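You operate a simulated robot arm through the tools that you are given. There is no shell and no other tool. Be economical: measure what you need, move in short steps, check, and stop when the job is done.

The job below is to be done with a simulated robot arm. You get a single attempt, and the scene is never put back.

TASK
Rub-test the silver sample card under the silver weight: sled across and back.
Fine: card in the pocket of the rub board, weight left on the sled; once across and back is enough. Where these are worked on the way, their far stop is far enough and under half their travel is too little: blue sled.
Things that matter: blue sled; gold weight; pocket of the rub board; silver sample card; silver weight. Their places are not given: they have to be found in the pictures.

Only the result counts: the job must be done as asked and must still hold three seconds after the hand-in. Knocking over, shifting, dropping, spilling or breaking anything else fails it.

THE ROBOT
A 6-joint arm with a two-finger parallel gripper, fixed in place. Base frame: the origin is at the foot of the arm, x ahead of it, y to its left, z up; the work surface is at about z = 0. Lengths are in mm, angles in rad, forces in N, time in s.
With the tool pointing down near the work surface it reaches from about 140 to 580 mm from the base axis. Its first joint turns from -1.152 to 1.152 rad. Payload 2.1 kg.
The TCP is the grasp point between the finger pads, 30 mm short of the fingertips. In the tool frame z runs along the fingers and y along their closing line. Largest opening 94 mm; finger width 28, thickness 10; the body of the gripper, 50 by 96 mm, starts 55 mm behind the TCP.
Orientation is that of the tool frame in the base frame, as [roll, pitch, yaw] about the fixed x, y, z axes, in that order (R = Rz(yaw) Ry(pitch) Rx(roll)). With the fingers straight down and closing along the base's y, the tool's x points along the base's -x, its y along +y and its z along -z.

THE INTERFACE
- The arm moves only by the tool drive_tool. Its argument "series" is text: rows parted by semicolons, each of 7 numbers parted by spaces: the shift along the base's x, y, z in units of 25 mm (1.0 is 25 mm), then the turn, a rotation vector about the base's x, y, z in units of 4 degrees (1.0 is 4 degrees), then the finger opening in mm, from 0 to 94. In form: x y z wx wy wz jaw; .... A call has 1 to 10 rows; each row shifts and turns the commanded pose from where the row before left it. A call with a number of a shift or a turn outside -1 to 1 is refused whole. A row lasts 0.2 s, in which the tool goes at most 50 mm and 0.15 rad; a call with a longer step from one row to the next is refused whole, and so is a gripper value outside its range. A pose out of reach is approached as far as the arm can. The call stops where the force on the tool passes 90 N (or 10 N more than at its start, if that is more) or the arm is blocked; 0.2 s more then pass. The fingers move at their own pace (about 72 mm/s each) and stop on an object; they squeeze with about 28 N. The grip force told is the motor's: it shows also when the fingers shut on nothing. Time passes only in rows, and 0.2 s behind the last, so rows that do not move let the fingers close. It gives the time, the measured TCP pose, the force on the tool (base axes), the opening and the grip force at its end, in the units of the frame above (readings bear some noise), with the torque about the TCP (base axes, N m) and any sound that the robot's microphone picked up, and new pictures: "show" is both (left out), scene, wrist or none.
- Cameras (640 x 400 px; columns grow to the right, rows downward): "scene" is fixed at [66.5, -386.1, 478.5]; the picture's right is [0.64, -0.77, 0.00], its down [-0.49, -0.40, -0.77] and it looks along [0.60, 0.49, -0.64] (base axes); focal length 214 px, centre (320, 200). "wrist" rides on the gripper at [76, 14, -103] in the tool frame; the picture's right is [-0.18, 0.98, 0.00], its down [-0.75, -0.14, -0.64] and it looks along [-0.63, -0.12, 0.77] (tool axes); focal length 243 px, centre (320, 200).
- locate(camera, pixels): there is no depth. For up to 12 entries [column, row, z] of the newest picture of that camera ("zoom" is the newest enlarged one), the place [x, y] in the base frame at which the ray of that pixel passes the height z, good to about 2 mm. No time passes.
- inspect(camera, box): a new picture of the part [left, top, right, bottom] of that camera's present view, enlarged. No time passes.
- sign_off(): hands the job in; it is judged then, once.

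Go step by step. Measure first, check grasps and placings, and put right what went wrong. The budget is 80 turns and 200 pictures, counting those below and the enlarged ones. Unless the task says otherwise, let go and move clear before handing in, and close with one line.

The tools are called after "Call:" as name(argument=value, ...) on one line, values as JSON. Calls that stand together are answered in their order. drive_tool: Moves the arm, as the interface text tells. Its arguments: {"type":"object","properties":{"series":{"type":"string"},"show":{"type":"string","enum":["both","scene","wrist","none"]}},"required":["series"]} The other tools are called the same way: locate (camera, pixels) gives the place at which the rays of pixels pass given heights; inspect (camera, box) takes an enlarged picture of a part of a camera's view; sign_off () hands the job in.

At the start:

```text
t: 0.0
eef_pos: [293.4, -198.3, 347.5]
orientation: [-3.14, 0.0, 3.14]
wrist_force: [-0.4, -1.1, -0.4]
moment: [-0.04, 0.0, -0.02]
grip_width: 94.2
grasp_force: 0.1
```

scene: 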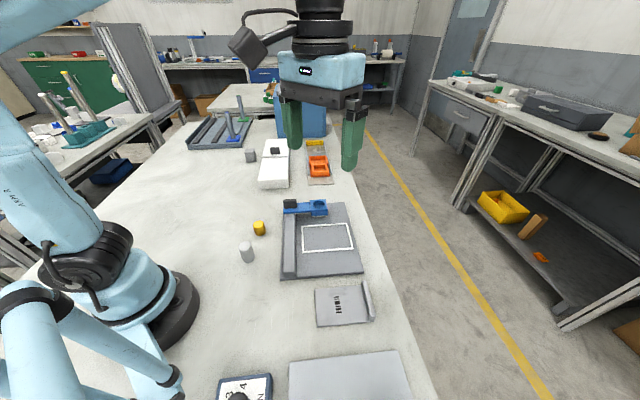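
wrist: 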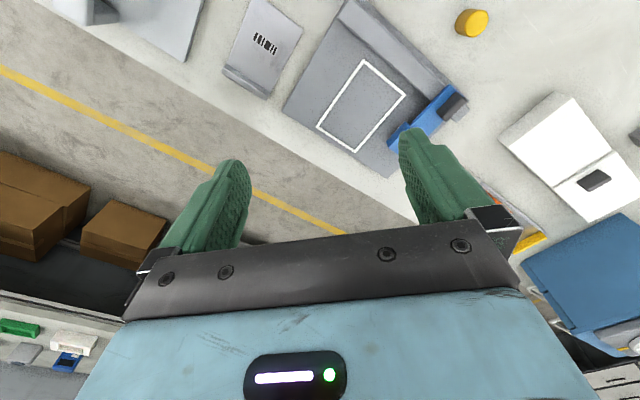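

The scene shows the rub board (around 320,240) with a blue sled at (305,207), a card with a raised edge at (342,304), and gold (259,228) and silver (247,252) weights. I'll enlarge these areas first.

Call:
inspect(camera="scene", box=[230, 190, 390, 290])

Call:
inspect(camera="scene", box=[200, 270, 440, 400])

Call:
inspect(camera="wrist", box=[200, 0, 520, 200])

Call:
inspect(camera="scene", box=[180, 90, 360, 200])

```text
4.00 times, centred on (310, 240) of scene
```

zoom: 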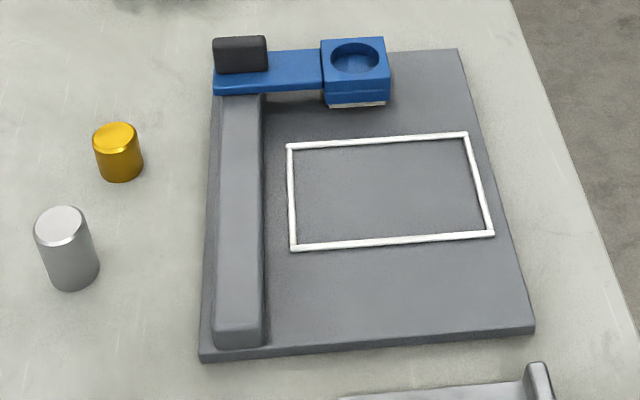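

```text
2.67 times, centred on (320, 335) of scene
```

zoom: 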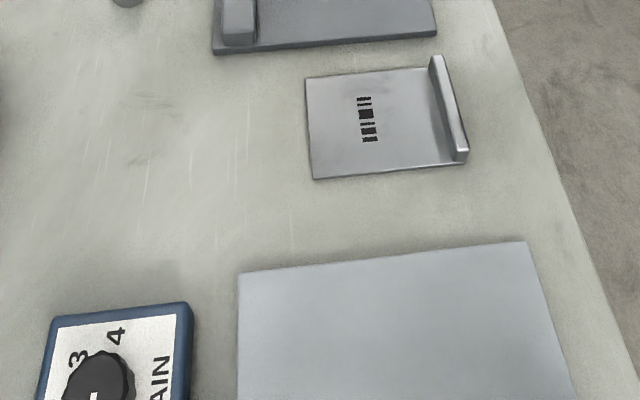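

```text
2.00 times, centred on (360, 100) of wrist
```

zoom: 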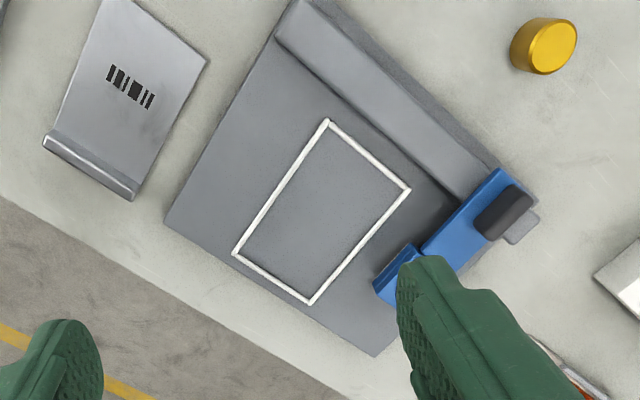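

```text
3.56 times, centred on (270, 145) of scene
```

zoom: 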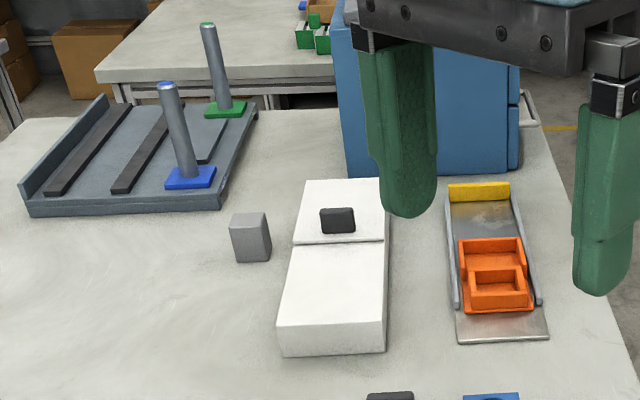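

I'll locate the key points: board pocket corners, weights, sled cup and handle, and card corners.

Call:
locate(camera="scene", pixels=[[302, 226.5, 10], [346.5, 223.2, 10], [353.2, 248.5, 10], [303.2, 252, 10], [280, 279.5, 5], [363.7, 271.7, 10], [344.2, 202.5, 10], [283.5, 272.5, 25], [294.5, 271, 25], [318.7, 204.5, 35], [290, 201, 45], [284, 213, 25]])

Call:
locate(camera="scene", pixels=[[314.4, 299.2, 2], [317.4, 336.7, 2], [374.4, 330.7, 2], [363.5, 291.4, 20], [373.6, 327, 20], [258.7, 223, 25], [260.2, 234, 0], [245.5, 246.2, 35], [248.5, 261, 0], [361, 294, 2], [375, 331, 0]])

```text
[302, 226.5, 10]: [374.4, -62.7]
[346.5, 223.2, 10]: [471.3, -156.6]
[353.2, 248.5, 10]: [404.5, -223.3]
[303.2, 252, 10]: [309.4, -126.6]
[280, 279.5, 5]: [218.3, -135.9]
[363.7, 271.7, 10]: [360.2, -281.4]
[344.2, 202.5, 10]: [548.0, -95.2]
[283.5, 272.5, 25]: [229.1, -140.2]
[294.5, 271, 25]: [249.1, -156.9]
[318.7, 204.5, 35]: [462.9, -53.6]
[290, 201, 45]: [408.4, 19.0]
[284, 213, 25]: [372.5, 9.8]
```

```text
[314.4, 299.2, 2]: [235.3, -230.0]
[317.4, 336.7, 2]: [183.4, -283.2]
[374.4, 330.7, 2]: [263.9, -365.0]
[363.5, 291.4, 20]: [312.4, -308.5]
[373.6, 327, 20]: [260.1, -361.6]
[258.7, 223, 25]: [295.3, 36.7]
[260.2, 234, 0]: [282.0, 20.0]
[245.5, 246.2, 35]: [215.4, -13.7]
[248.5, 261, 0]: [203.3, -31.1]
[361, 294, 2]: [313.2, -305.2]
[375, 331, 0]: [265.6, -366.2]
```

Board and card both sit at about 45°, with the card's lip centred near (286,-335). I'll turn the gripper by 45° and move above the lip to look closer.

Call:
drive_tool(series="-0.03 -0.5 -0.4 0 0 1 94;-0.03 -0.5 -0.4 0 0 1 94;-0.03 -0.5 -0.4 0 0 1 94;-0.03 -0.5 -0.4 0 0 1 94;-0.03 -0.5 -0.4 0 0 1 94;-0.03 -0.5 -0.4 0 0 1 94;-0.03 -0.5 -0.4 0 0 1 94;-0.03 -0.5 -0.4 0 0 1 94;-0.03 -0.5 -0.4 0 0 1 94;-0.03 -0.5 -0.4 0 0 1 94", show="none")

Call:
drive_tool(series="0 -0.4 -0.8 0 0 1 70;0 0 -0.8 0 0 0.3 60;0 0 0 0 0 0 50;0 0 0 0 0 0 50")

```text
t: 2.2
eef_pos: [285.1, -323.6, 248.6]
orientation: [-3.139, -0.002, -2.443]
wrist_force: [0.5, 0.0, 0.3]
moment: [-0.01, -0.02, -0.03]
grip_width: 94.0
grasp_force: 0.1
```

```text
t: 3.2
eef_pos: [286.1, -332.6, 205.1]
orientation: [-3.138, 0.001, -2.352]
wrist_force: [0.3, 0.1, -0.2]
moment: [0.02, -0.02, -0.01]
grip_width: 50.0
grasp_force: 0.1
```

scene: 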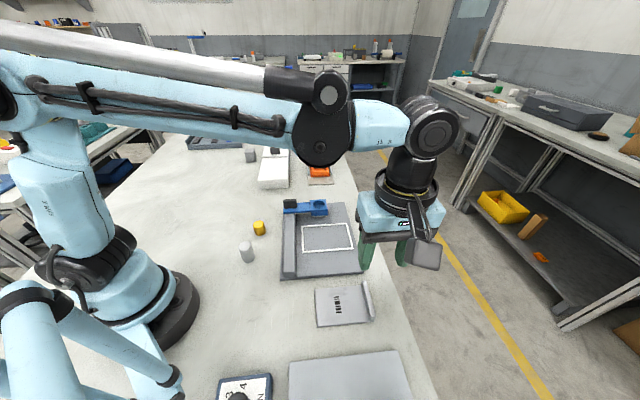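
wrist: 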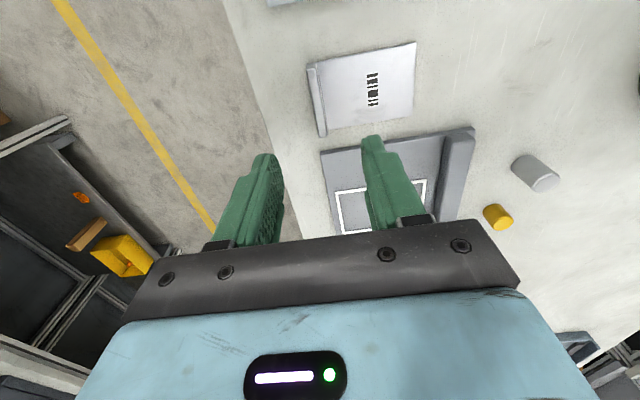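

The lip is at wrist pixels (308,66)-(322,136). I'll enlarge it for precision.

Call:
inspect(camera="wrist", box=[290, 30, 450, 130])

Call:
inspect(camera="wrist", box=[290, 60, 450, 160])

```text
4.00 times, centred on (370, 80) of wrist
```

zoom: 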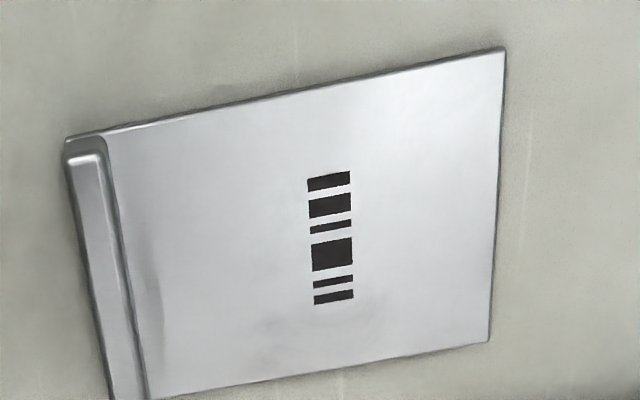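

```text
4.00 times, centred on (370, 110) of wrist
```

zoom: 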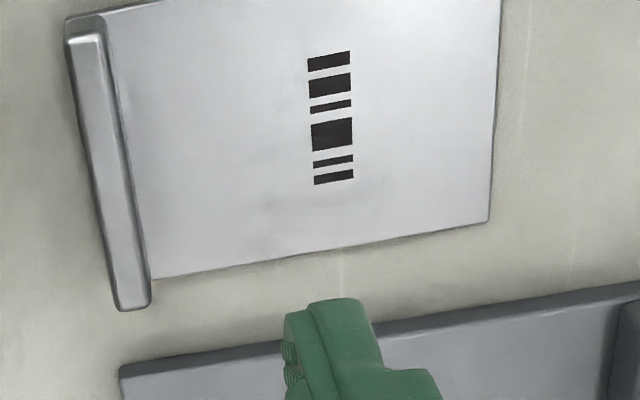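

Call:
locate(camera="zoom", pixels=[[67, 40, 20], [104, 36, 20], [115, 308, 20], [150, 300, 20], [64, 18, 0], [488, 222, 3], [155, 280, 3], [105, 14, 3], [640, 285, 10]])

Call:
locate(camera="wrist", pixels=[[545, 181, 40], [514, 165, 0], [525, 157, 40], [498, 222, 20], [416, 42, 3]])

```text
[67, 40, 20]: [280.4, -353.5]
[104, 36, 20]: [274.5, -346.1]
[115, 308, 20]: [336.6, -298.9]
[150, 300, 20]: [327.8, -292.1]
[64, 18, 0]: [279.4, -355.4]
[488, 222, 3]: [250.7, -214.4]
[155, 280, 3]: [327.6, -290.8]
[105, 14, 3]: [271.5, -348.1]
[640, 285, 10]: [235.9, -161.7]
```

```text
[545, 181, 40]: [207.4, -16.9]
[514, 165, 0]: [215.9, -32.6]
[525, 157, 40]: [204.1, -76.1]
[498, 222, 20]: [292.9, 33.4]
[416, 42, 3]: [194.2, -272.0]
```

My second scene zoom had its box grown in height (top was 260), so I re-locate the card with corrected scene rows.

Call:
locate(camera="scene", pixels=[[314.4, 289.2, 3], [317.4, 326.7, 3], [363.5, 281.4, 20], [373.6, 317, 20], [366, 281.4, 20], [375, 319.5, 0]])

```text
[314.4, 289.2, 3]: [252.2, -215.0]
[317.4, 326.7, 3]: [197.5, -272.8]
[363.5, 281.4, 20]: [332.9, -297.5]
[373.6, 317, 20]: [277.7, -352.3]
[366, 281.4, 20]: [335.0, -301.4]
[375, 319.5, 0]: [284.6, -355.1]
```

Both cameras agree now: lip centre (305,-323). I'll descend to above it and check.

Call:
drive_tool(series="0.75 0.4 0 0 0 0 40;0 0 -1 0 0 0 40;0 0 -1 0 0 0 40;0 0 -1 0 0 0 40;0 0 -1 0 0 0 40;0 0 -1 0 0 0 40;0 0 -0.6 0 0 0 40")

```text
t: 4.8
eef_pos: [304.6, -322.8, 66.1]
orientation: [-3.14, 0.0, -2.353]
wrist_force: [0.6, 0.2, 1.0]
moment: [-0.01, 0.02, 0.04]
grip_width: 40.0
grasp_force: 0.1
```

scene: 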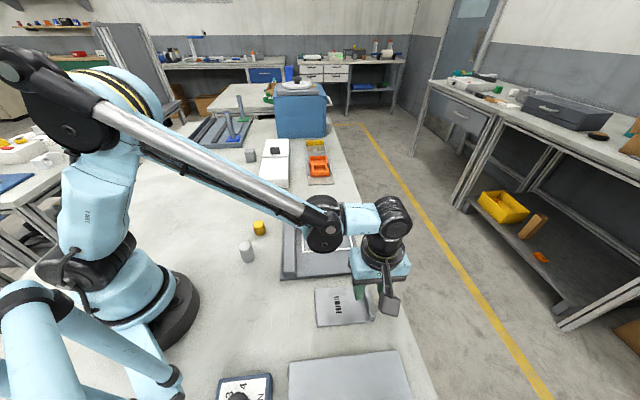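
wrist: 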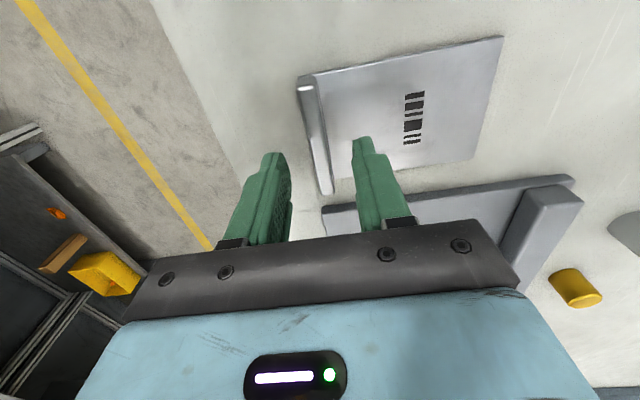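

Fingers straddle the lip. I'll descend to tips at ~6 mm and close.

Call:
drive_tool(series="0 0 -0.6 0 0 0 40;0 0 -0.6 0 0 0 40;0 0 0 0 0 0 20;0 0 0 0 0 0 5;0 0 0 0 0 0 5;0 0 0 0 0 0 5")

```text
t: 6.2
eef_pos: [304.2, -323.8, 36.3]
orientation: [-3.14, 0.0, -2.353]
wrist_force: [-0.8, -0.6, -0.3]
moment: [-0.01, 0.02, 0.02]
grip_width: 11.4
grasp_force: 27.9
```

scene: 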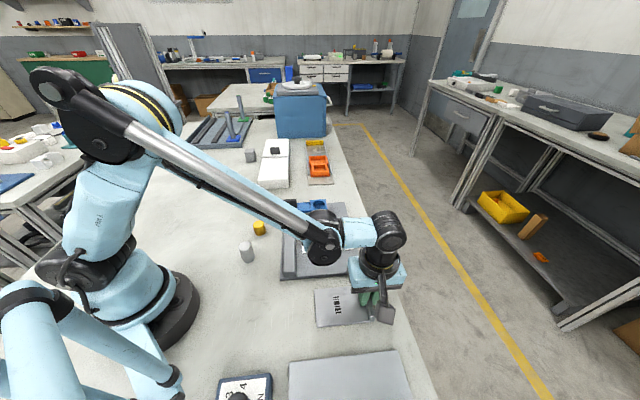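
wrist: 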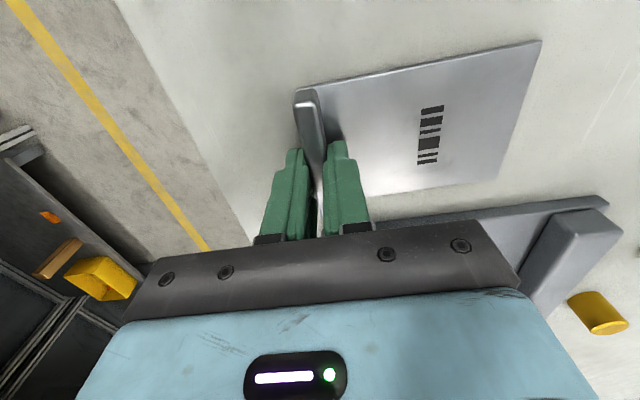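

Gripped (11.4 mm). Lift and check the card hangs level.

Call:
drive_tool(series="0 0 0.5 0 0 0 5;0 0 0.8 0 0 0 5;0 0 0.8 0 0 0 5;0 0 0.8 0 0 0 5;0 0 0.8 0 0 0 5;0 0 0 0 0 0 5")

```text
t: 7.6
eef_pos: [304.9, -321.6, 129.5]
orientation: [-3.14, 0.0, -2.353]
wrist_force: [0.5, 0.1, -0.9]
moment: [-0.02, -0.03, 0.02]
grip_width: 11.4
grasp_force: 28.5
```

scene: 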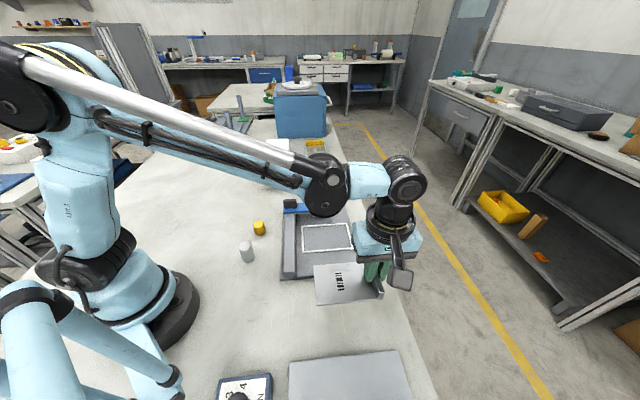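
wrist: 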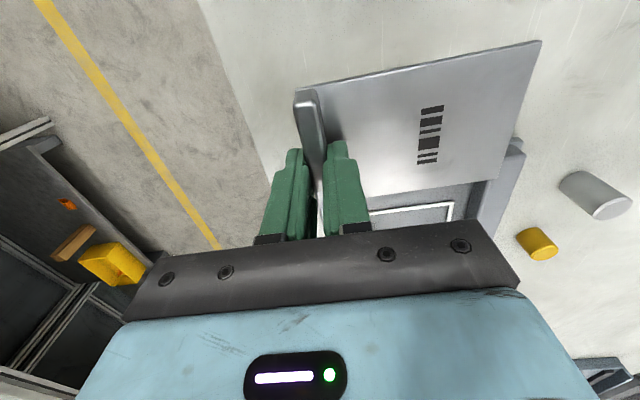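

The card is rigidly held and level. I'll zoom into the pocket from the scene camera for accurate corners and board height.

Call:
inspect(camera="scene", box=[288, 212, 368, 262])

Call:
inspect(camera="scene", box=[272, 250, 320, 280])

```text
8.00 times, centred on (328, 237) of scene
```

zoom: 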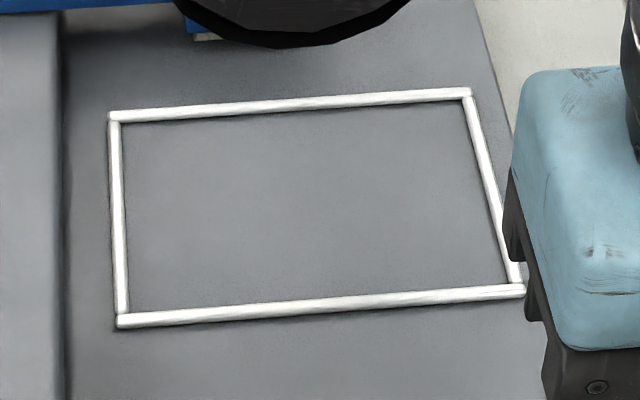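

```text
13.33 times, centred on (296, 265) of scene
```

zoom: 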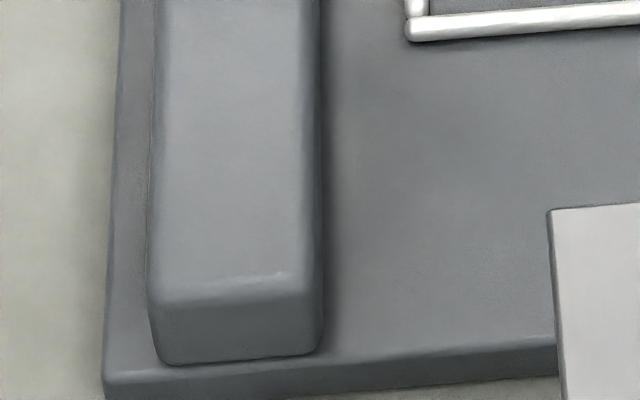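

Call:
inspect(camera="wrist", box=[360, 130, 520, 230])

Call:
locate(camera="scene", pixels=[[303.1, 252.1, 6], [303.1, 252.1, 10], [302.1, 226.6, 6], [302.1, 226.6, 10], [346.5, 223.6, 6], [353.3, 248.4, 6], [346.5, 223.6, 10], [353.3, 248.4, 10], [295, 276.7, 6], [295, 276.7, 10]])

```text
4.00 times, centred on (440, 180) of wrist
```

zoom: 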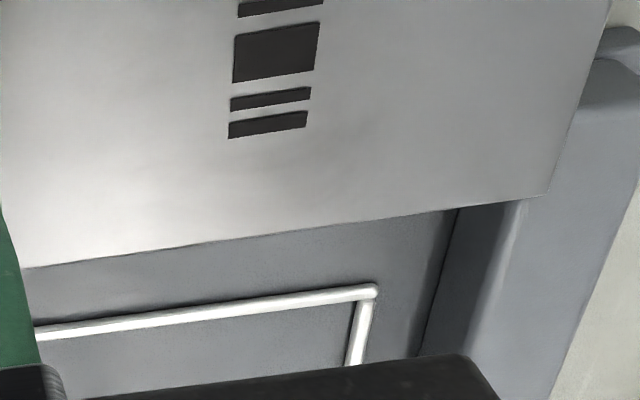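

```text
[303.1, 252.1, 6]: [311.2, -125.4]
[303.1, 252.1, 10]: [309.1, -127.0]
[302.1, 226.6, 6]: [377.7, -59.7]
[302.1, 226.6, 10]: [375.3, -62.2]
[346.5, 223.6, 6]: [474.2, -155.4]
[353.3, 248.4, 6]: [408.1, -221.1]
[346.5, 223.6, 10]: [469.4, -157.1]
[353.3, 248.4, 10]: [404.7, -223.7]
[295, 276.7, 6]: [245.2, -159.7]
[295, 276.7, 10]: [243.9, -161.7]
```

Call:
locate(camera="zoom", pixels=[[377, 288, 6], [377, 288, 10], [377, 288, 14], [37, 332, 6], [37, 332, 10]])

```text
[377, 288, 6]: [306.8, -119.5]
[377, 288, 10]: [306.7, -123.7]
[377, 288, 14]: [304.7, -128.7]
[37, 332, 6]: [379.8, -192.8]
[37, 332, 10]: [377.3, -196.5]
```

Pocket outer about 134×93 mm with rims ~4 mm, centred near (389,-143). I'll carry the card at height to above it.

Call:
drive_tool(series="0.7 0.8 0 0 0 0 5;0.7 0.8 0 0 0 0 5;0.7 0.8 0 0 0 0 5;0.7 0.8 0 0 0 0 5;0.7 0.8 0 0 0 0 5;0.7 0.8 0 0 0 0 5;0.7 0.8 0 0 0 0 5;0 0 -0.7 0 0 0 5;0 0 -0.7 0 0 0 5;0 0 -0.7 0 0 0 5")

```text
t: 9.8
eef_pos: [425.0, -181.1, 75.9]
orientation: [-3.139, 0.001, -2.354]
wrist_force: [-0.9, -0.2, -1.8]
moment: [-0.03, -0.03, -0.01]
grip_width: 11.5
grasp_force: 27.8
```

scene: 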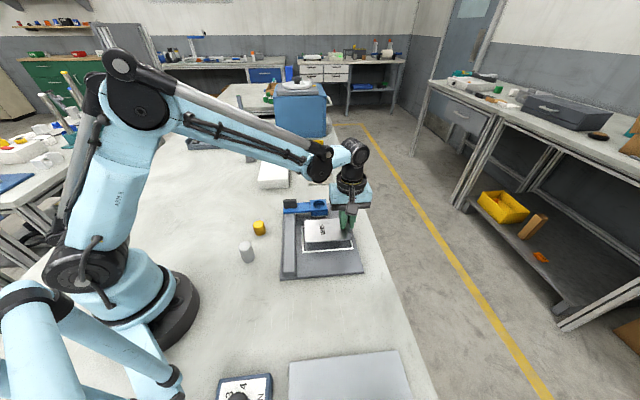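
wrist: 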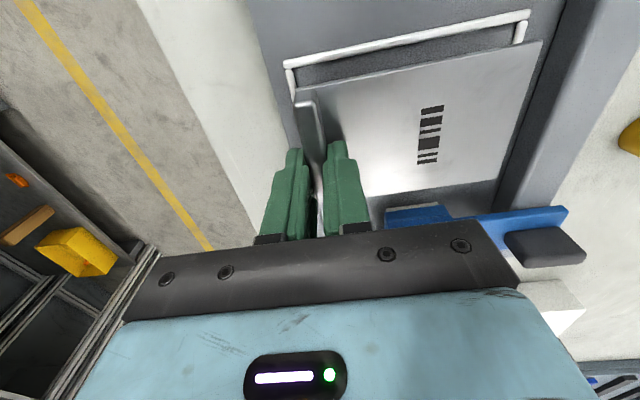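

The -u rim is well visible at (285,62)-(530,14) with the card edge at (300,92)-(541,42). I'll measure these.

Call:
inspect(camera="wrist", box=[270, 0, 430, 100])

Call:
inspect(camera="wrist", box=[430, 0, 590, 100])

Call:
inspect(camera="scene", box=[288, 205, 368, 255])

```text
4.00 times, centred on (350, 50) of wrist
```

zoom: 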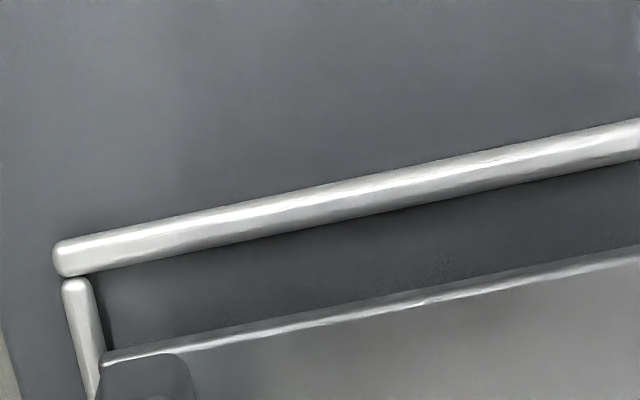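

```text
4.00 times, centred on (510, 50) of wrist
```

zoom: 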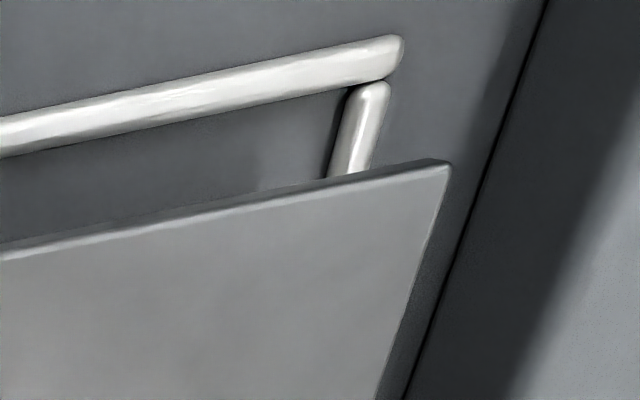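

```text
8.00 times, centred on (328, 230) of scene
```

zoom: 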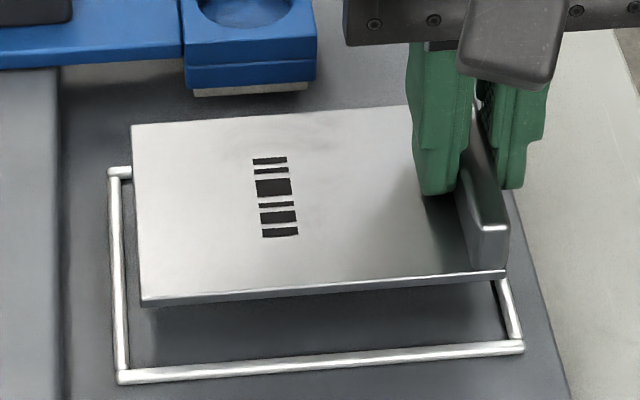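

Call:
locate(camera="wrist", pixels=[[283, 62.5, 10], [293.5, 69, 10], [516, 22, 10], [531, 13, 10], [293.5, 69, 8], [516, 22, 8], [295.5, 91.5, 43], [542, 41.5, 43], [538, 39.5, 40], [295.5, 89, 40], [283, 62.5, 14], [531, 13, 14]])

Call:
locate(camera="zoom", pixels=[[131, 126, 43], [141, 301, 43], [141, 306, 40], [505, 278, 40], [505, 269, 43], [117, 383, 10], [524, 351, 10], [108, 168, 10], [490, 230, 62]])

```text
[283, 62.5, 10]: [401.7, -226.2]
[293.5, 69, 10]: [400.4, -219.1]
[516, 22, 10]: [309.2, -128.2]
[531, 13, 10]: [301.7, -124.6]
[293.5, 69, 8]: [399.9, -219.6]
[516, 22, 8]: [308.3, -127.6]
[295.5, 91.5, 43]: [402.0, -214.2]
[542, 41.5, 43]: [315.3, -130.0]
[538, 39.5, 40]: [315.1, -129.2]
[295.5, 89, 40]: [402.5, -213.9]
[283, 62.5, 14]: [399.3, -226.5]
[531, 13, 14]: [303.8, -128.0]
```

```text
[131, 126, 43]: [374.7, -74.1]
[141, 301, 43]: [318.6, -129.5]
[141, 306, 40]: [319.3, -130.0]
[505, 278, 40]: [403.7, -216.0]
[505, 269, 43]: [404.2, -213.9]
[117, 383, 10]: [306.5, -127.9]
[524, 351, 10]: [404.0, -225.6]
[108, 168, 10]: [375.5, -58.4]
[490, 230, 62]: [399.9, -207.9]
```

Card edges vs rim: about 3–4 mm inside on -u and roughly centred along v; well aligned. I'll lower to just above the rims and recheck.

Call:
drive_tool(series="-0.03 0.03 -0.45 0 0 0 5;0 0 -0.4 0 0 0 5;0 0 0 0 0 0 5", show="none")

Call:
inspect(camera="wrist", box=[270, 20, 430, 120])

Call:
inspect(camera="wrist", box=[430, 0, 590, 100])

Call:
inspect(camera="scene", box=[288, 210, 368, 260])

```text
t: 10.6
eef_pos: [425.1, -182.4, 54.2]
orientation: [-3.141, -0.001, -2.353]
wrist_force: [0.4, -0.5, -1.6]
moment: [-0.03, -0.06, -0.02]
grip_width: 11.7
grasp_force: 27.7
```

```text
4.00 times, centred on (350, 70) of wrist
```

zoom: 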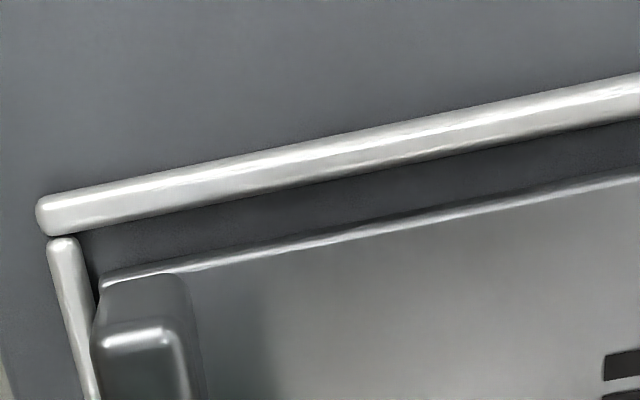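

```text
4.00 times, centred on (510, 50) of wrist
```

zoom: 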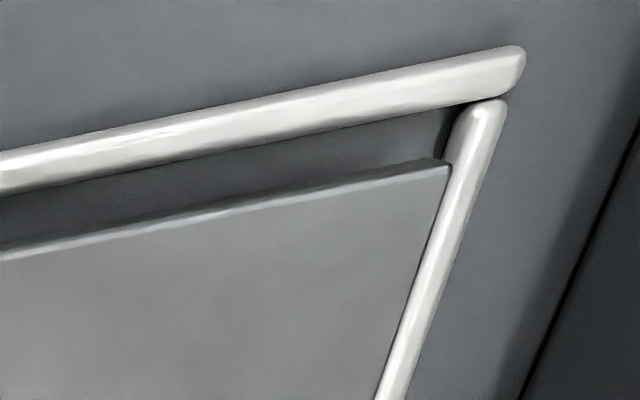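

```text
8.00 times, centred on (328, 235) of scene
```

zoom: 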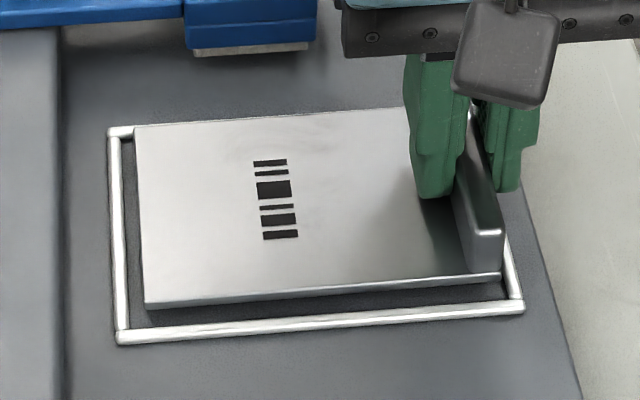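

Call:
locate(camera="zoom", pixels=[[134, 127, 21], [144, 304, 21], [500, 274, 21], [127, 331, 9], [120, 137, 9], [507, 301, 9], [502, 270, 9]])

Call:
locate(camera="wrist", pixels=[[290, 78, 9], [294, 93, 9], [295.5, 91.5, 21], [542, 41.5, 21], [542, 32, 9], [532, 75, 9], [536, 64, 21], [295.5, 90, 18]])

```text
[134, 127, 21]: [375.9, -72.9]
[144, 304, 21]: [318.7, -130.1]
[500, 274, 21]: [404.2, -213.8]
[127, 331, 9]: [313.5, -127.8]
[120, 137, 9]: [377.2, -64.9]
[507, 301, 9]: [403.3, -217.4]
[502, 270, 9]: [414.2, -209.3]
```

```text
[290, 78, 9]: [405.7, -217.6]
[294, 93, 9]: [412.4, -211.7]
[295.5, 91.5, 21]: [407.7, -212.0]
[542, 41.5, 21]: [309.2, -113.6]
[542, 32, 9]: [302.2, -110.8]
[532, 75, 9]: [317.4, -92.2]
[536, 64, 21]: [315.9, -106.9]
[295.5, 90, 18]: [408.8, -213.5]
```

From the scene, the gaps are 5/2.9 mm in v and 2.5/6 mm in u. I'll nudge +1.4 mm in y and lower gently until contact.

Call:
drive_tool(series="0 0.06 0 0 0 0 5;0 0 -0.15 0 0 0 5;0 0 -0.12 0 0 0 5;0 0 -0.06 0 0 0 5;0 0 0 0 0 0 5")

Call:
inspect(camera="scene", box=[288, 210, 368, 260])

Call:
inspect(camera="wrist", box=[270, 20, 430, 120])

Call:
inspect(camera="wrist", box=[430, 0, 590, 100])

```text
t: 11.8
eef_pos: [426.4, -181.2, 47.4]
orientation: [-3.141, -0.001, -2.351]
wrist_force: [0.2, -1.2, 8.7]
moment: [0.05, 0.02, 0.03]
grip_width: 11.6
grasp_force: 27.9
```

scene: 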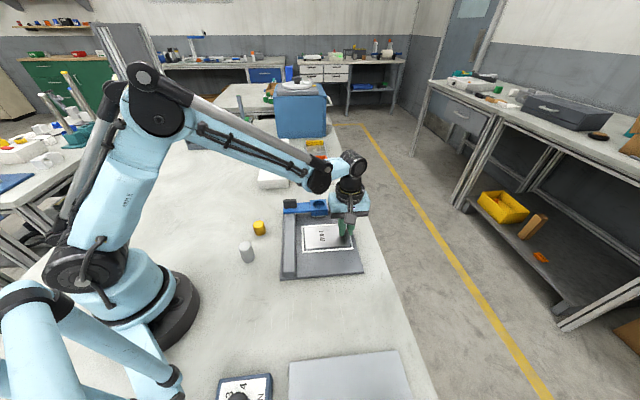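
wrist: 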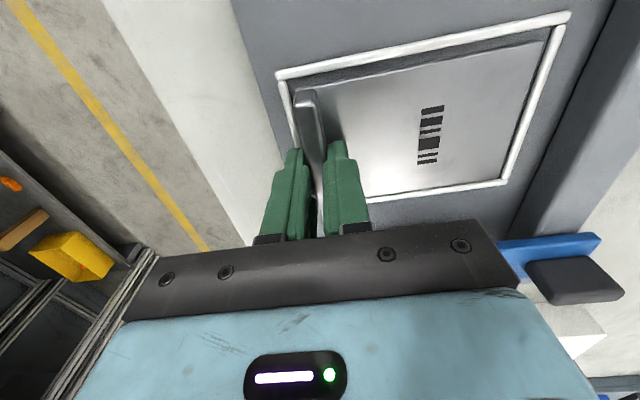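

```text
8.00 times, centred on (328, 235) of scene
```

zoom: 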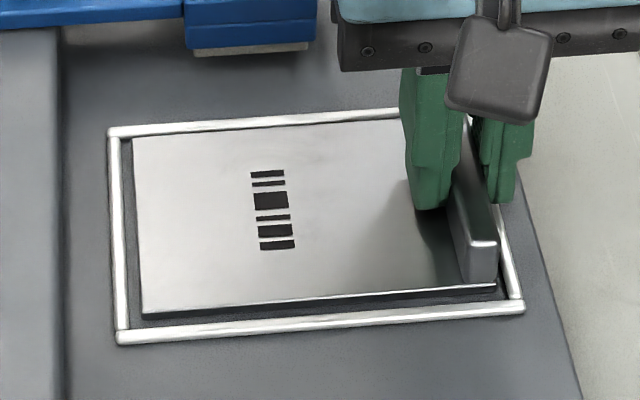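

```text
4.00 times, centred on (350, 70) of wrist
```

zoom: 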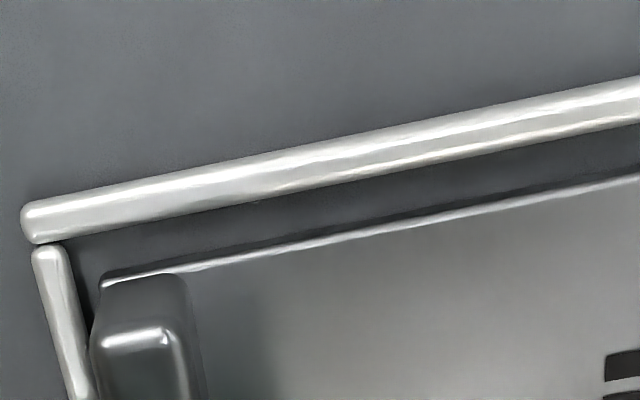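

```text
4.00 times, centred on (510, 50) of wrist
```

zoom: 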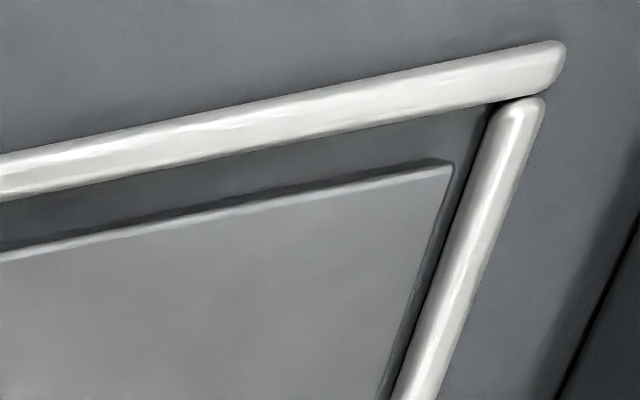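

Contact reads 8.7 N at z=47.4. I'll check whether the card is on the floor or on the +u rim.

Call:
inspect(camera="wrist", box=[360, 130, 520, 230])

Call:
locate(camera="wrist", pixels=[[286, 80.5, 10], [553, 25.5, 10], [295.5, 90.5, 12], [543, 41, 12], [555, 26, 8], [508, 178, 10], [505, 181, 14]])

```text
4.00 times, centred on (440, 180) of wrist
```

zoom: 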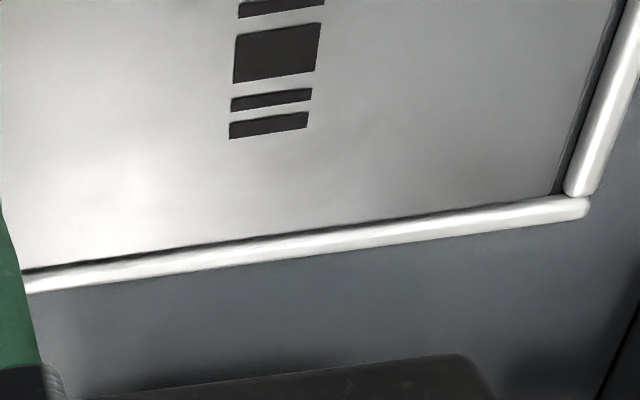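

```text
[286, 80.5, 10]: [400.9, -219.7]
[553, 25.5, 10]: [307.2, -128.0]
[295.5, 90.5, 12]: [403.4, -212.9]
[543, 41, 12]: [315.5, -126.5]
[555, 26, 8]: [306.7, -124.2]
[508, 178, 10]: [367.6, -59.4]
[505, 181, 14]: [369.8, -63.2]
```

The -u gap looks ~6 mm and the +u almost none, so I'll lift 2 mm, shift ~2.5 mm toward -u and lower again.

Call:
drive_tool(series="0 0 0.12 0 0 0 5;-0.07 -0.07 0 0 0 0 5;0 0 -0.1 0 0 0 5;0 0 -0.08 0 0 0 5;0 0 0 0 0 0 5", show="wrist")

Call:
inspect(camera="scene", box=[288, 210, 368, 260])

Call:
inspect(camera="wrist", box=[360, 130, 520, 230])

```text
t: 13.0
eef_pos: [424.3, -182.2, 47.4]
orientation: [-3.14, -0.001, -2.352]
wrist_force: [-1.6, -1.8, 28.6]
moment: [0.1, 0.15, 0.05]
grip_width: 11.8
grasp_force: 28.2
```

wrist: 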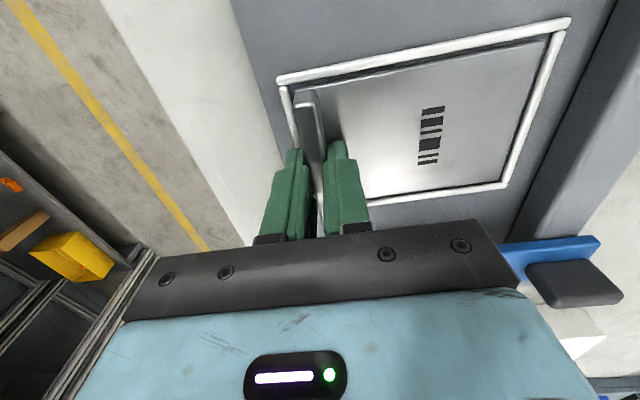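

```text
8.00 times, centred on (328, 235) of scene
```

zoom: 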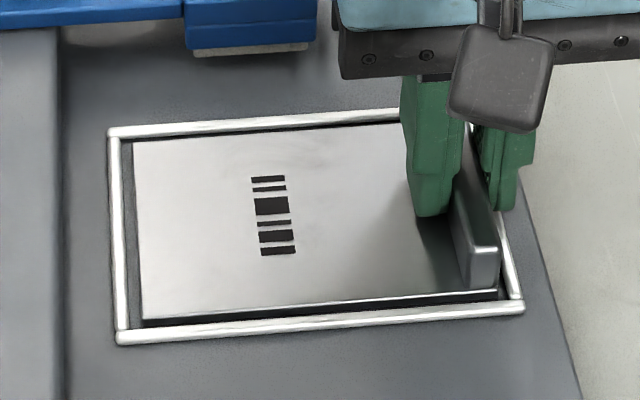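

```text
4.00 times, centred on (440, 180) of wrist
```

zoom: 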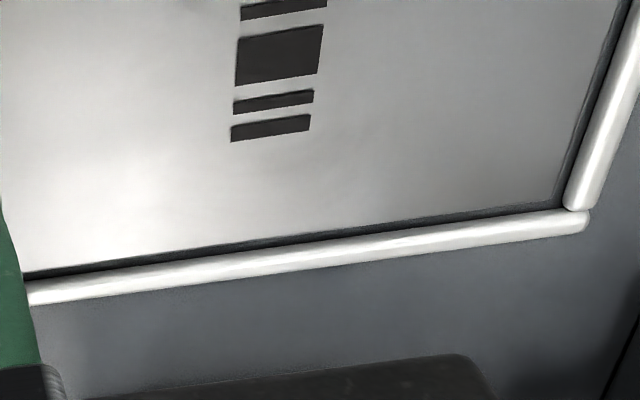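

Same height with firm contact and a clear gap all round: the card is on the pocket floor. Release and rise.

Call:
drive_tool(series="0 0 0.06 0 0 0 5;0 0 0 0 0 0 30;0 0 0 0 0 0 30;0 0 0.6 0 0 0 30;0 0 1 0 0 0 30;0 0 1 0 0 0 40;0 0 1 0 0 0 60;0 0 1 0 0 0 60;0 0 1 0 0 0 60")

Call:
inspect(camera="scene", box=[270, 190, 366, 250])

Call:
inspect(camera="scene", box=[236, 210, 284, 240])

Call:
inspect(camera="scene", box=[228, 236, 276, 266])

```text
t: 15.0
eef_pos: [423.7, -181.1, 186.9]
orientation: [-3.139, 0.001, -2.354]
wrist_force: [-0.7, 0.5, 0.1]
moment: [0.0, 0.03, 0.04]
grip_width: 60.0
grasp_force: 0.2
```

scene: 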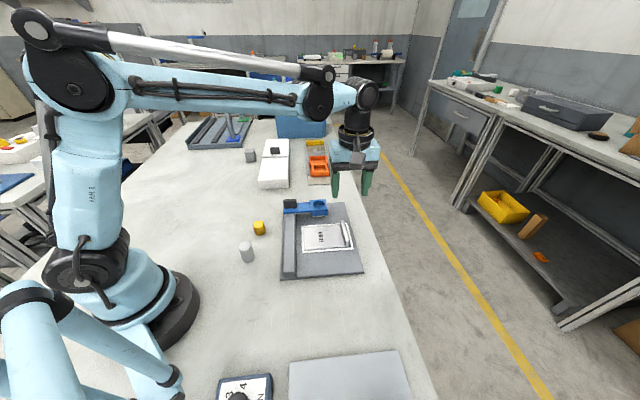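
wrist: 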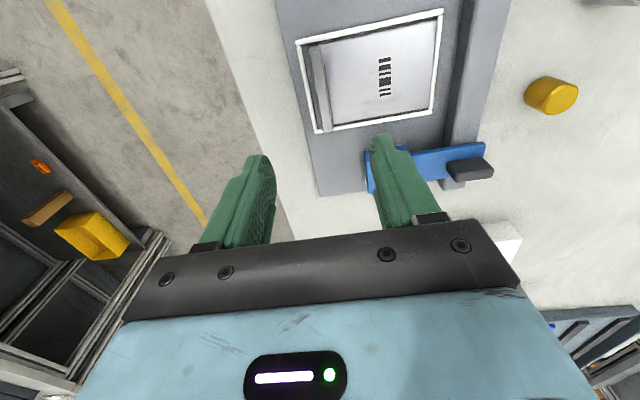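

```text
6.67 times, centred on (318, 220) of scene
```

zoom: 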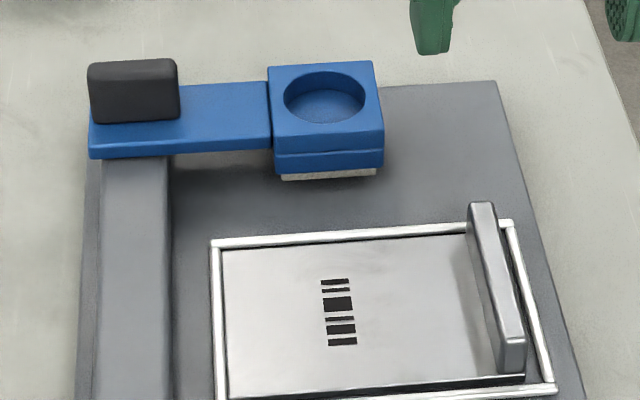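

```text
13.33 times, centred on (260, 225) of scene
```

zoom: 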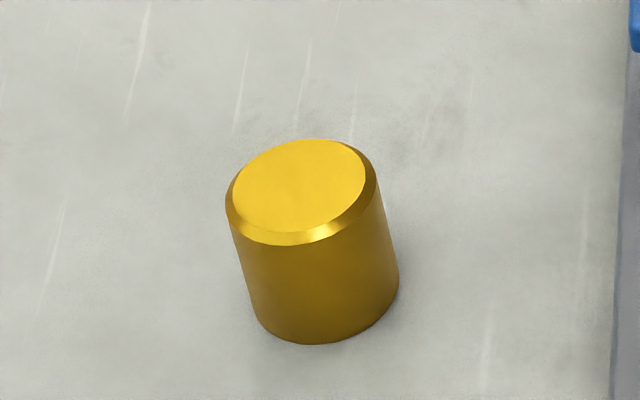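

```text
13.33 times, centred on (252, 251) of scene
```

zoom: 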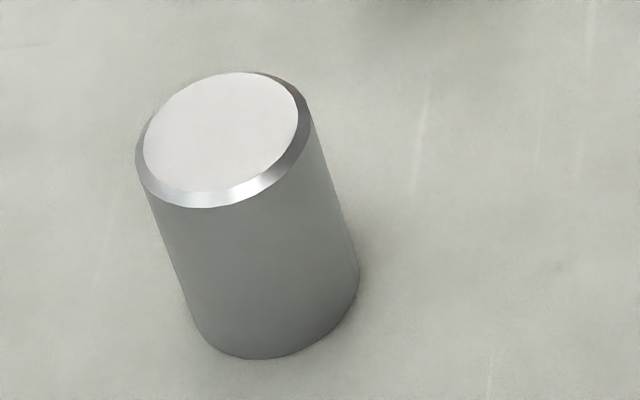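

The card is in the pocket. I'll locate the silver weight with its base and top, and the cup.

Call:
locate(camera="zoom", pixels=[[277, 297, 0], [193, 320, 0], [360, 275, 0], [224, 140, 30], [224, 140, 40], [224, 140, 50], [136, 160, 40], [313, 125, 40]])

Call:
locate(camera="scene", pixels=[[318.5, 204, 30], [318.5, 204, 40], [318.5, 204, 50]])

```text
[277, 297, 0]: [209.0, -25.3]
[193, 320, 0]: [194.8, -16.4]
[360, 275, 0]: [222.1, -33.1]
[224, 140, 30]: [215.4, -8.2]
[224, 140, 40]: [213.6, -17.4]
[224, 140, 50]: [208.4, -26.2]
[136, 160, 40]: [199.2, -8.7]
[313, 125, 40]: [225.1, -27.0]
```

```text
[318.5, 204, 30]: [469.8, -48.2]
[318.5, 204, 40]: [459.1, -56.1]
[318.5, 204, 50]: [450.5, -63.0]
```

Silver weight: centre about (209,-25), ~32 mm diameter, ~49 mm high. I'll move above it.

Call:
drive_tool(series="-0.955 0.692 -0.2 0 0 0 60;-0.955 0.692 -0.2 0 0 0 60;-0.955 0.692 -0.2 0 0 0 60;-0.955 0.692 -0.2 0 0 0 60;-0.955 0.692 -0.2 0 0 0 60;-0.955 0.692 -0.2 0 0 0 60;-0.955 0.692 -0.2 0 0 0 60;-0.955 0.692 -0.2 0 0 0 60;-0.955 0.692 -0.2 0 0 0 60;0 0 0 0 0 0 60")

```text
t: 17.2
eef_pos: [208.9, -28.0, 142.7]
orientation: [-3.139, 0.0, -2.352]
wrist_force: [0.0, 0.7, 0.4]
moment: [-0.01, -0.01, -0.01]
grip_width: 60.2
grasp_force: 0.1
```

scene: 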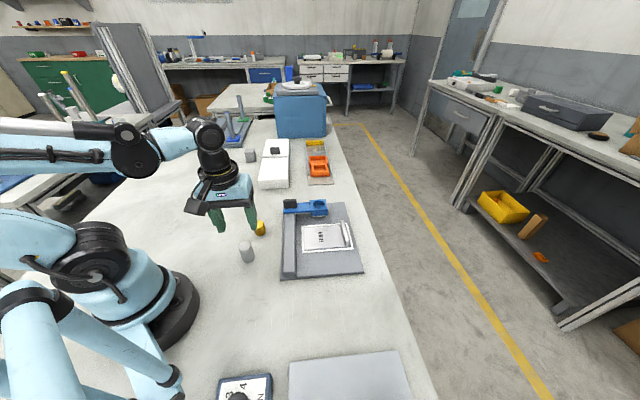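
wrist: 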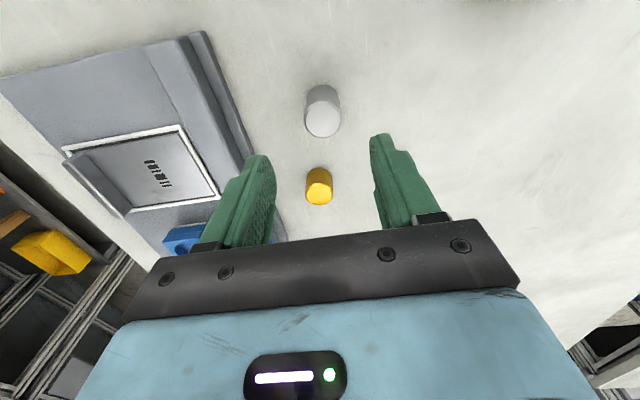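

Call:
locate(camera="wrist", pixels=[[322.5, 119, 49], [304.5, 119, 49], [341, 119, 49]])

```text
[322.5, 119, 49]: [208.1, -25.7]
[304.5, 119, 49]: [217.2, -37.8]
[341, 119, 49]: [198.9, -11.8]
```

Position is confirmed at (208,-25.5). Descend to TCP z≈55 and grip.

Call:
drive_tool(series="0 0.1 -0.9 0 0 0 60;0 0 -0.9 0 0 0 60;0 0 -0.9 0 0 0 60;0 0 -0.8 0 0 0 60;0 0 0 0 0 0 60;0 0 0 0 0 0 40;0 0 0 0 0 0 20;0 0 0 0 0 0 20;0 0 0 0 0 0 20")

```text
t: 19.2
eef_pos: [209.9, -24.6, 55.7]
orientation: [-3.139, -0.001, -2.353]
wrist_force: [-1.7, 0.8, 6.4]
moment: [0.04, 0.18, -0.02]
grip_width: 31.3
grasp_force: 27.6
```

scene: 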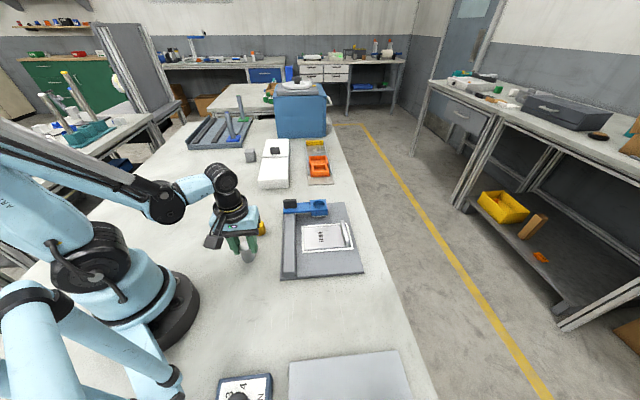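
wrist: 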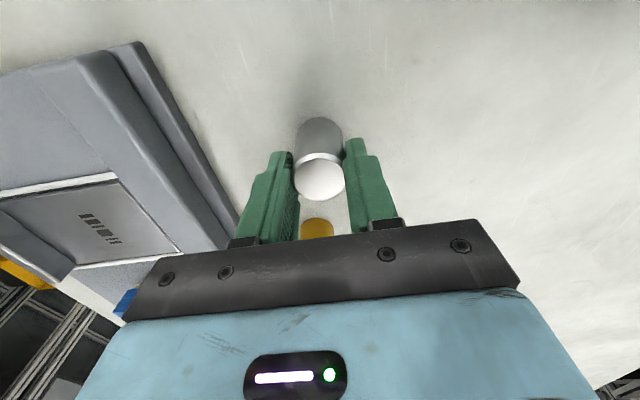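

Gripped at 31.3 mm. I'll verify the weight's centering between the pads.

Call:
locate(camera="wrist", pixels=[[320, 180, 49]])

Call:
inspect(camera="wrist", box=[230, 100, 410, 240])

```text
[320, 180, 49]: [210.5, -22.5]
```

```text
2.86 times, centred on (320, 170) of wrist
```

zoom: 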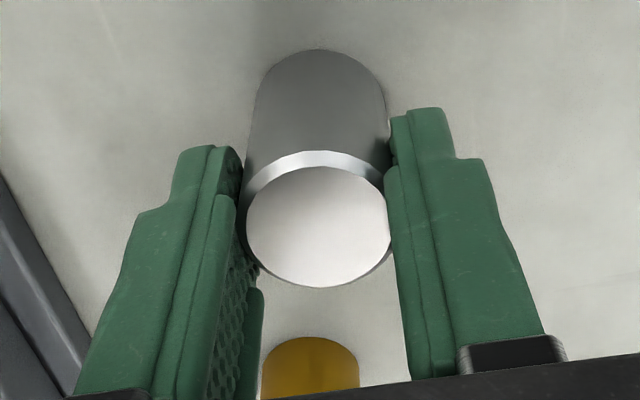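

Well centred. Lift.

Call:
drive_tool(series="0 0 0.4 0 0 0 20;0 0 0.8 0 0 0 20;0 0 0.9 0 0 0 20;0 0 0.9 0 0 0 20;0 0 0 0 0 0 20;0 0 0 0 0 0 20")

Call:
inspect(camera="scene", box=[272, 190, 352, 240])

```text
t: 20.6
eef_pos: [209.7, -24.7, 130.3]
orientation: [-3.139, 0.001, -2.352]
wrist_force: [0.3, 0.4, -2.4]
moment: [0.03, 0.03, -0.03]
grip_width: 31.1
grasp_force: 27.5
```

scene: 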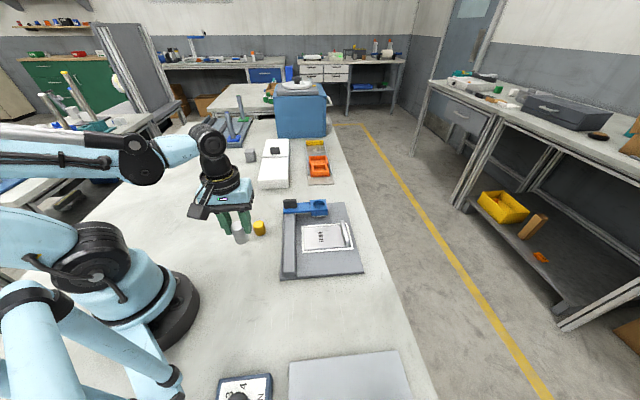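
wrist: 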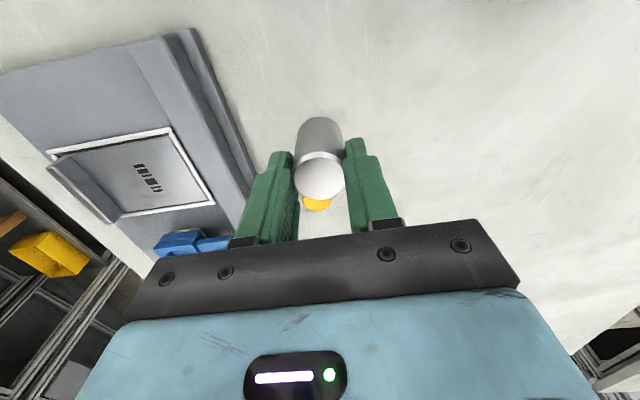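

```text
8.00 times, centred on (312, 215) of scene
```

zoom: 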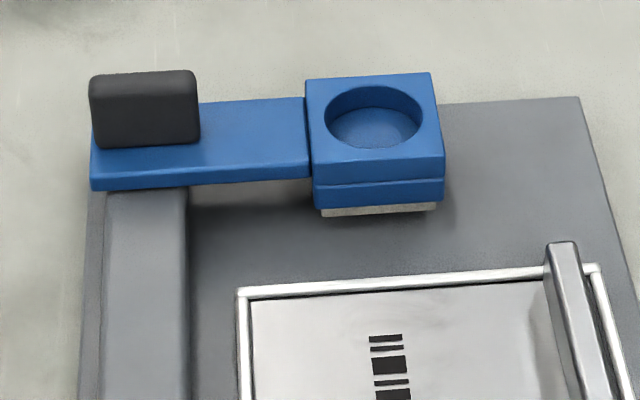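

Weight held (force shows weight ~2.4 N). I'll carry it high toward the cup, going past so the wrist camera sees the cup for its height.

Call:
drive_tool(series="1 0 0.4 0 0 0 20;1 0 0.4 0 0 0 20;1 0 0.4 0 0 0 20;1 0 0.4 0 0 0 20;1 0 0.4 0 0 0 20;1 0 0 0 0 0 20;1 0 0 0 0 0 20;1 0 0 0 0 0 20;1 0 0 0 0 0 20;1 0 0 0 0 0 20", show="none")

Call:
drive_tool(series="0.7 0 0 0 0 0 20;0.7 0 0 0 0 0 20;0 0 0 0 0 0 20")

```text
t: 22.8
eef_pos: [460.2, -24.6, 179.5]
orientation: [-3.139, -0.002, -2.352]
wrist_force: [-0.2, -0.4, -2.2]
moment: [0.03, 0.01, 0.02]
grip_width: 31.0
grasp_force: 28.1
```

```text
t: 23.6
eef_pos: [494.6, -23.6, 179.7]
orientation: [-3.14, 0.001, -2.352]
wrist_force: [-0.4, 1.0, -2.9]
moment: [0.0, -0.01, -0.02]
grip_width: 31.2
grasp_force: 28.1
```

scene: 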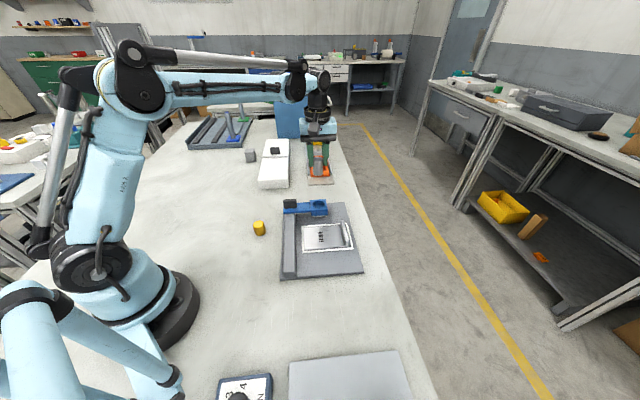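
wrist: 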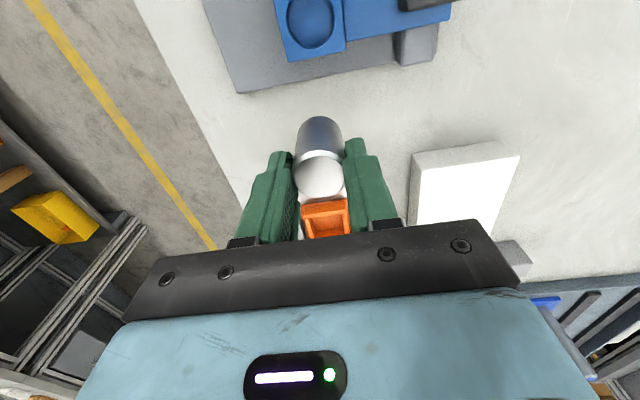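

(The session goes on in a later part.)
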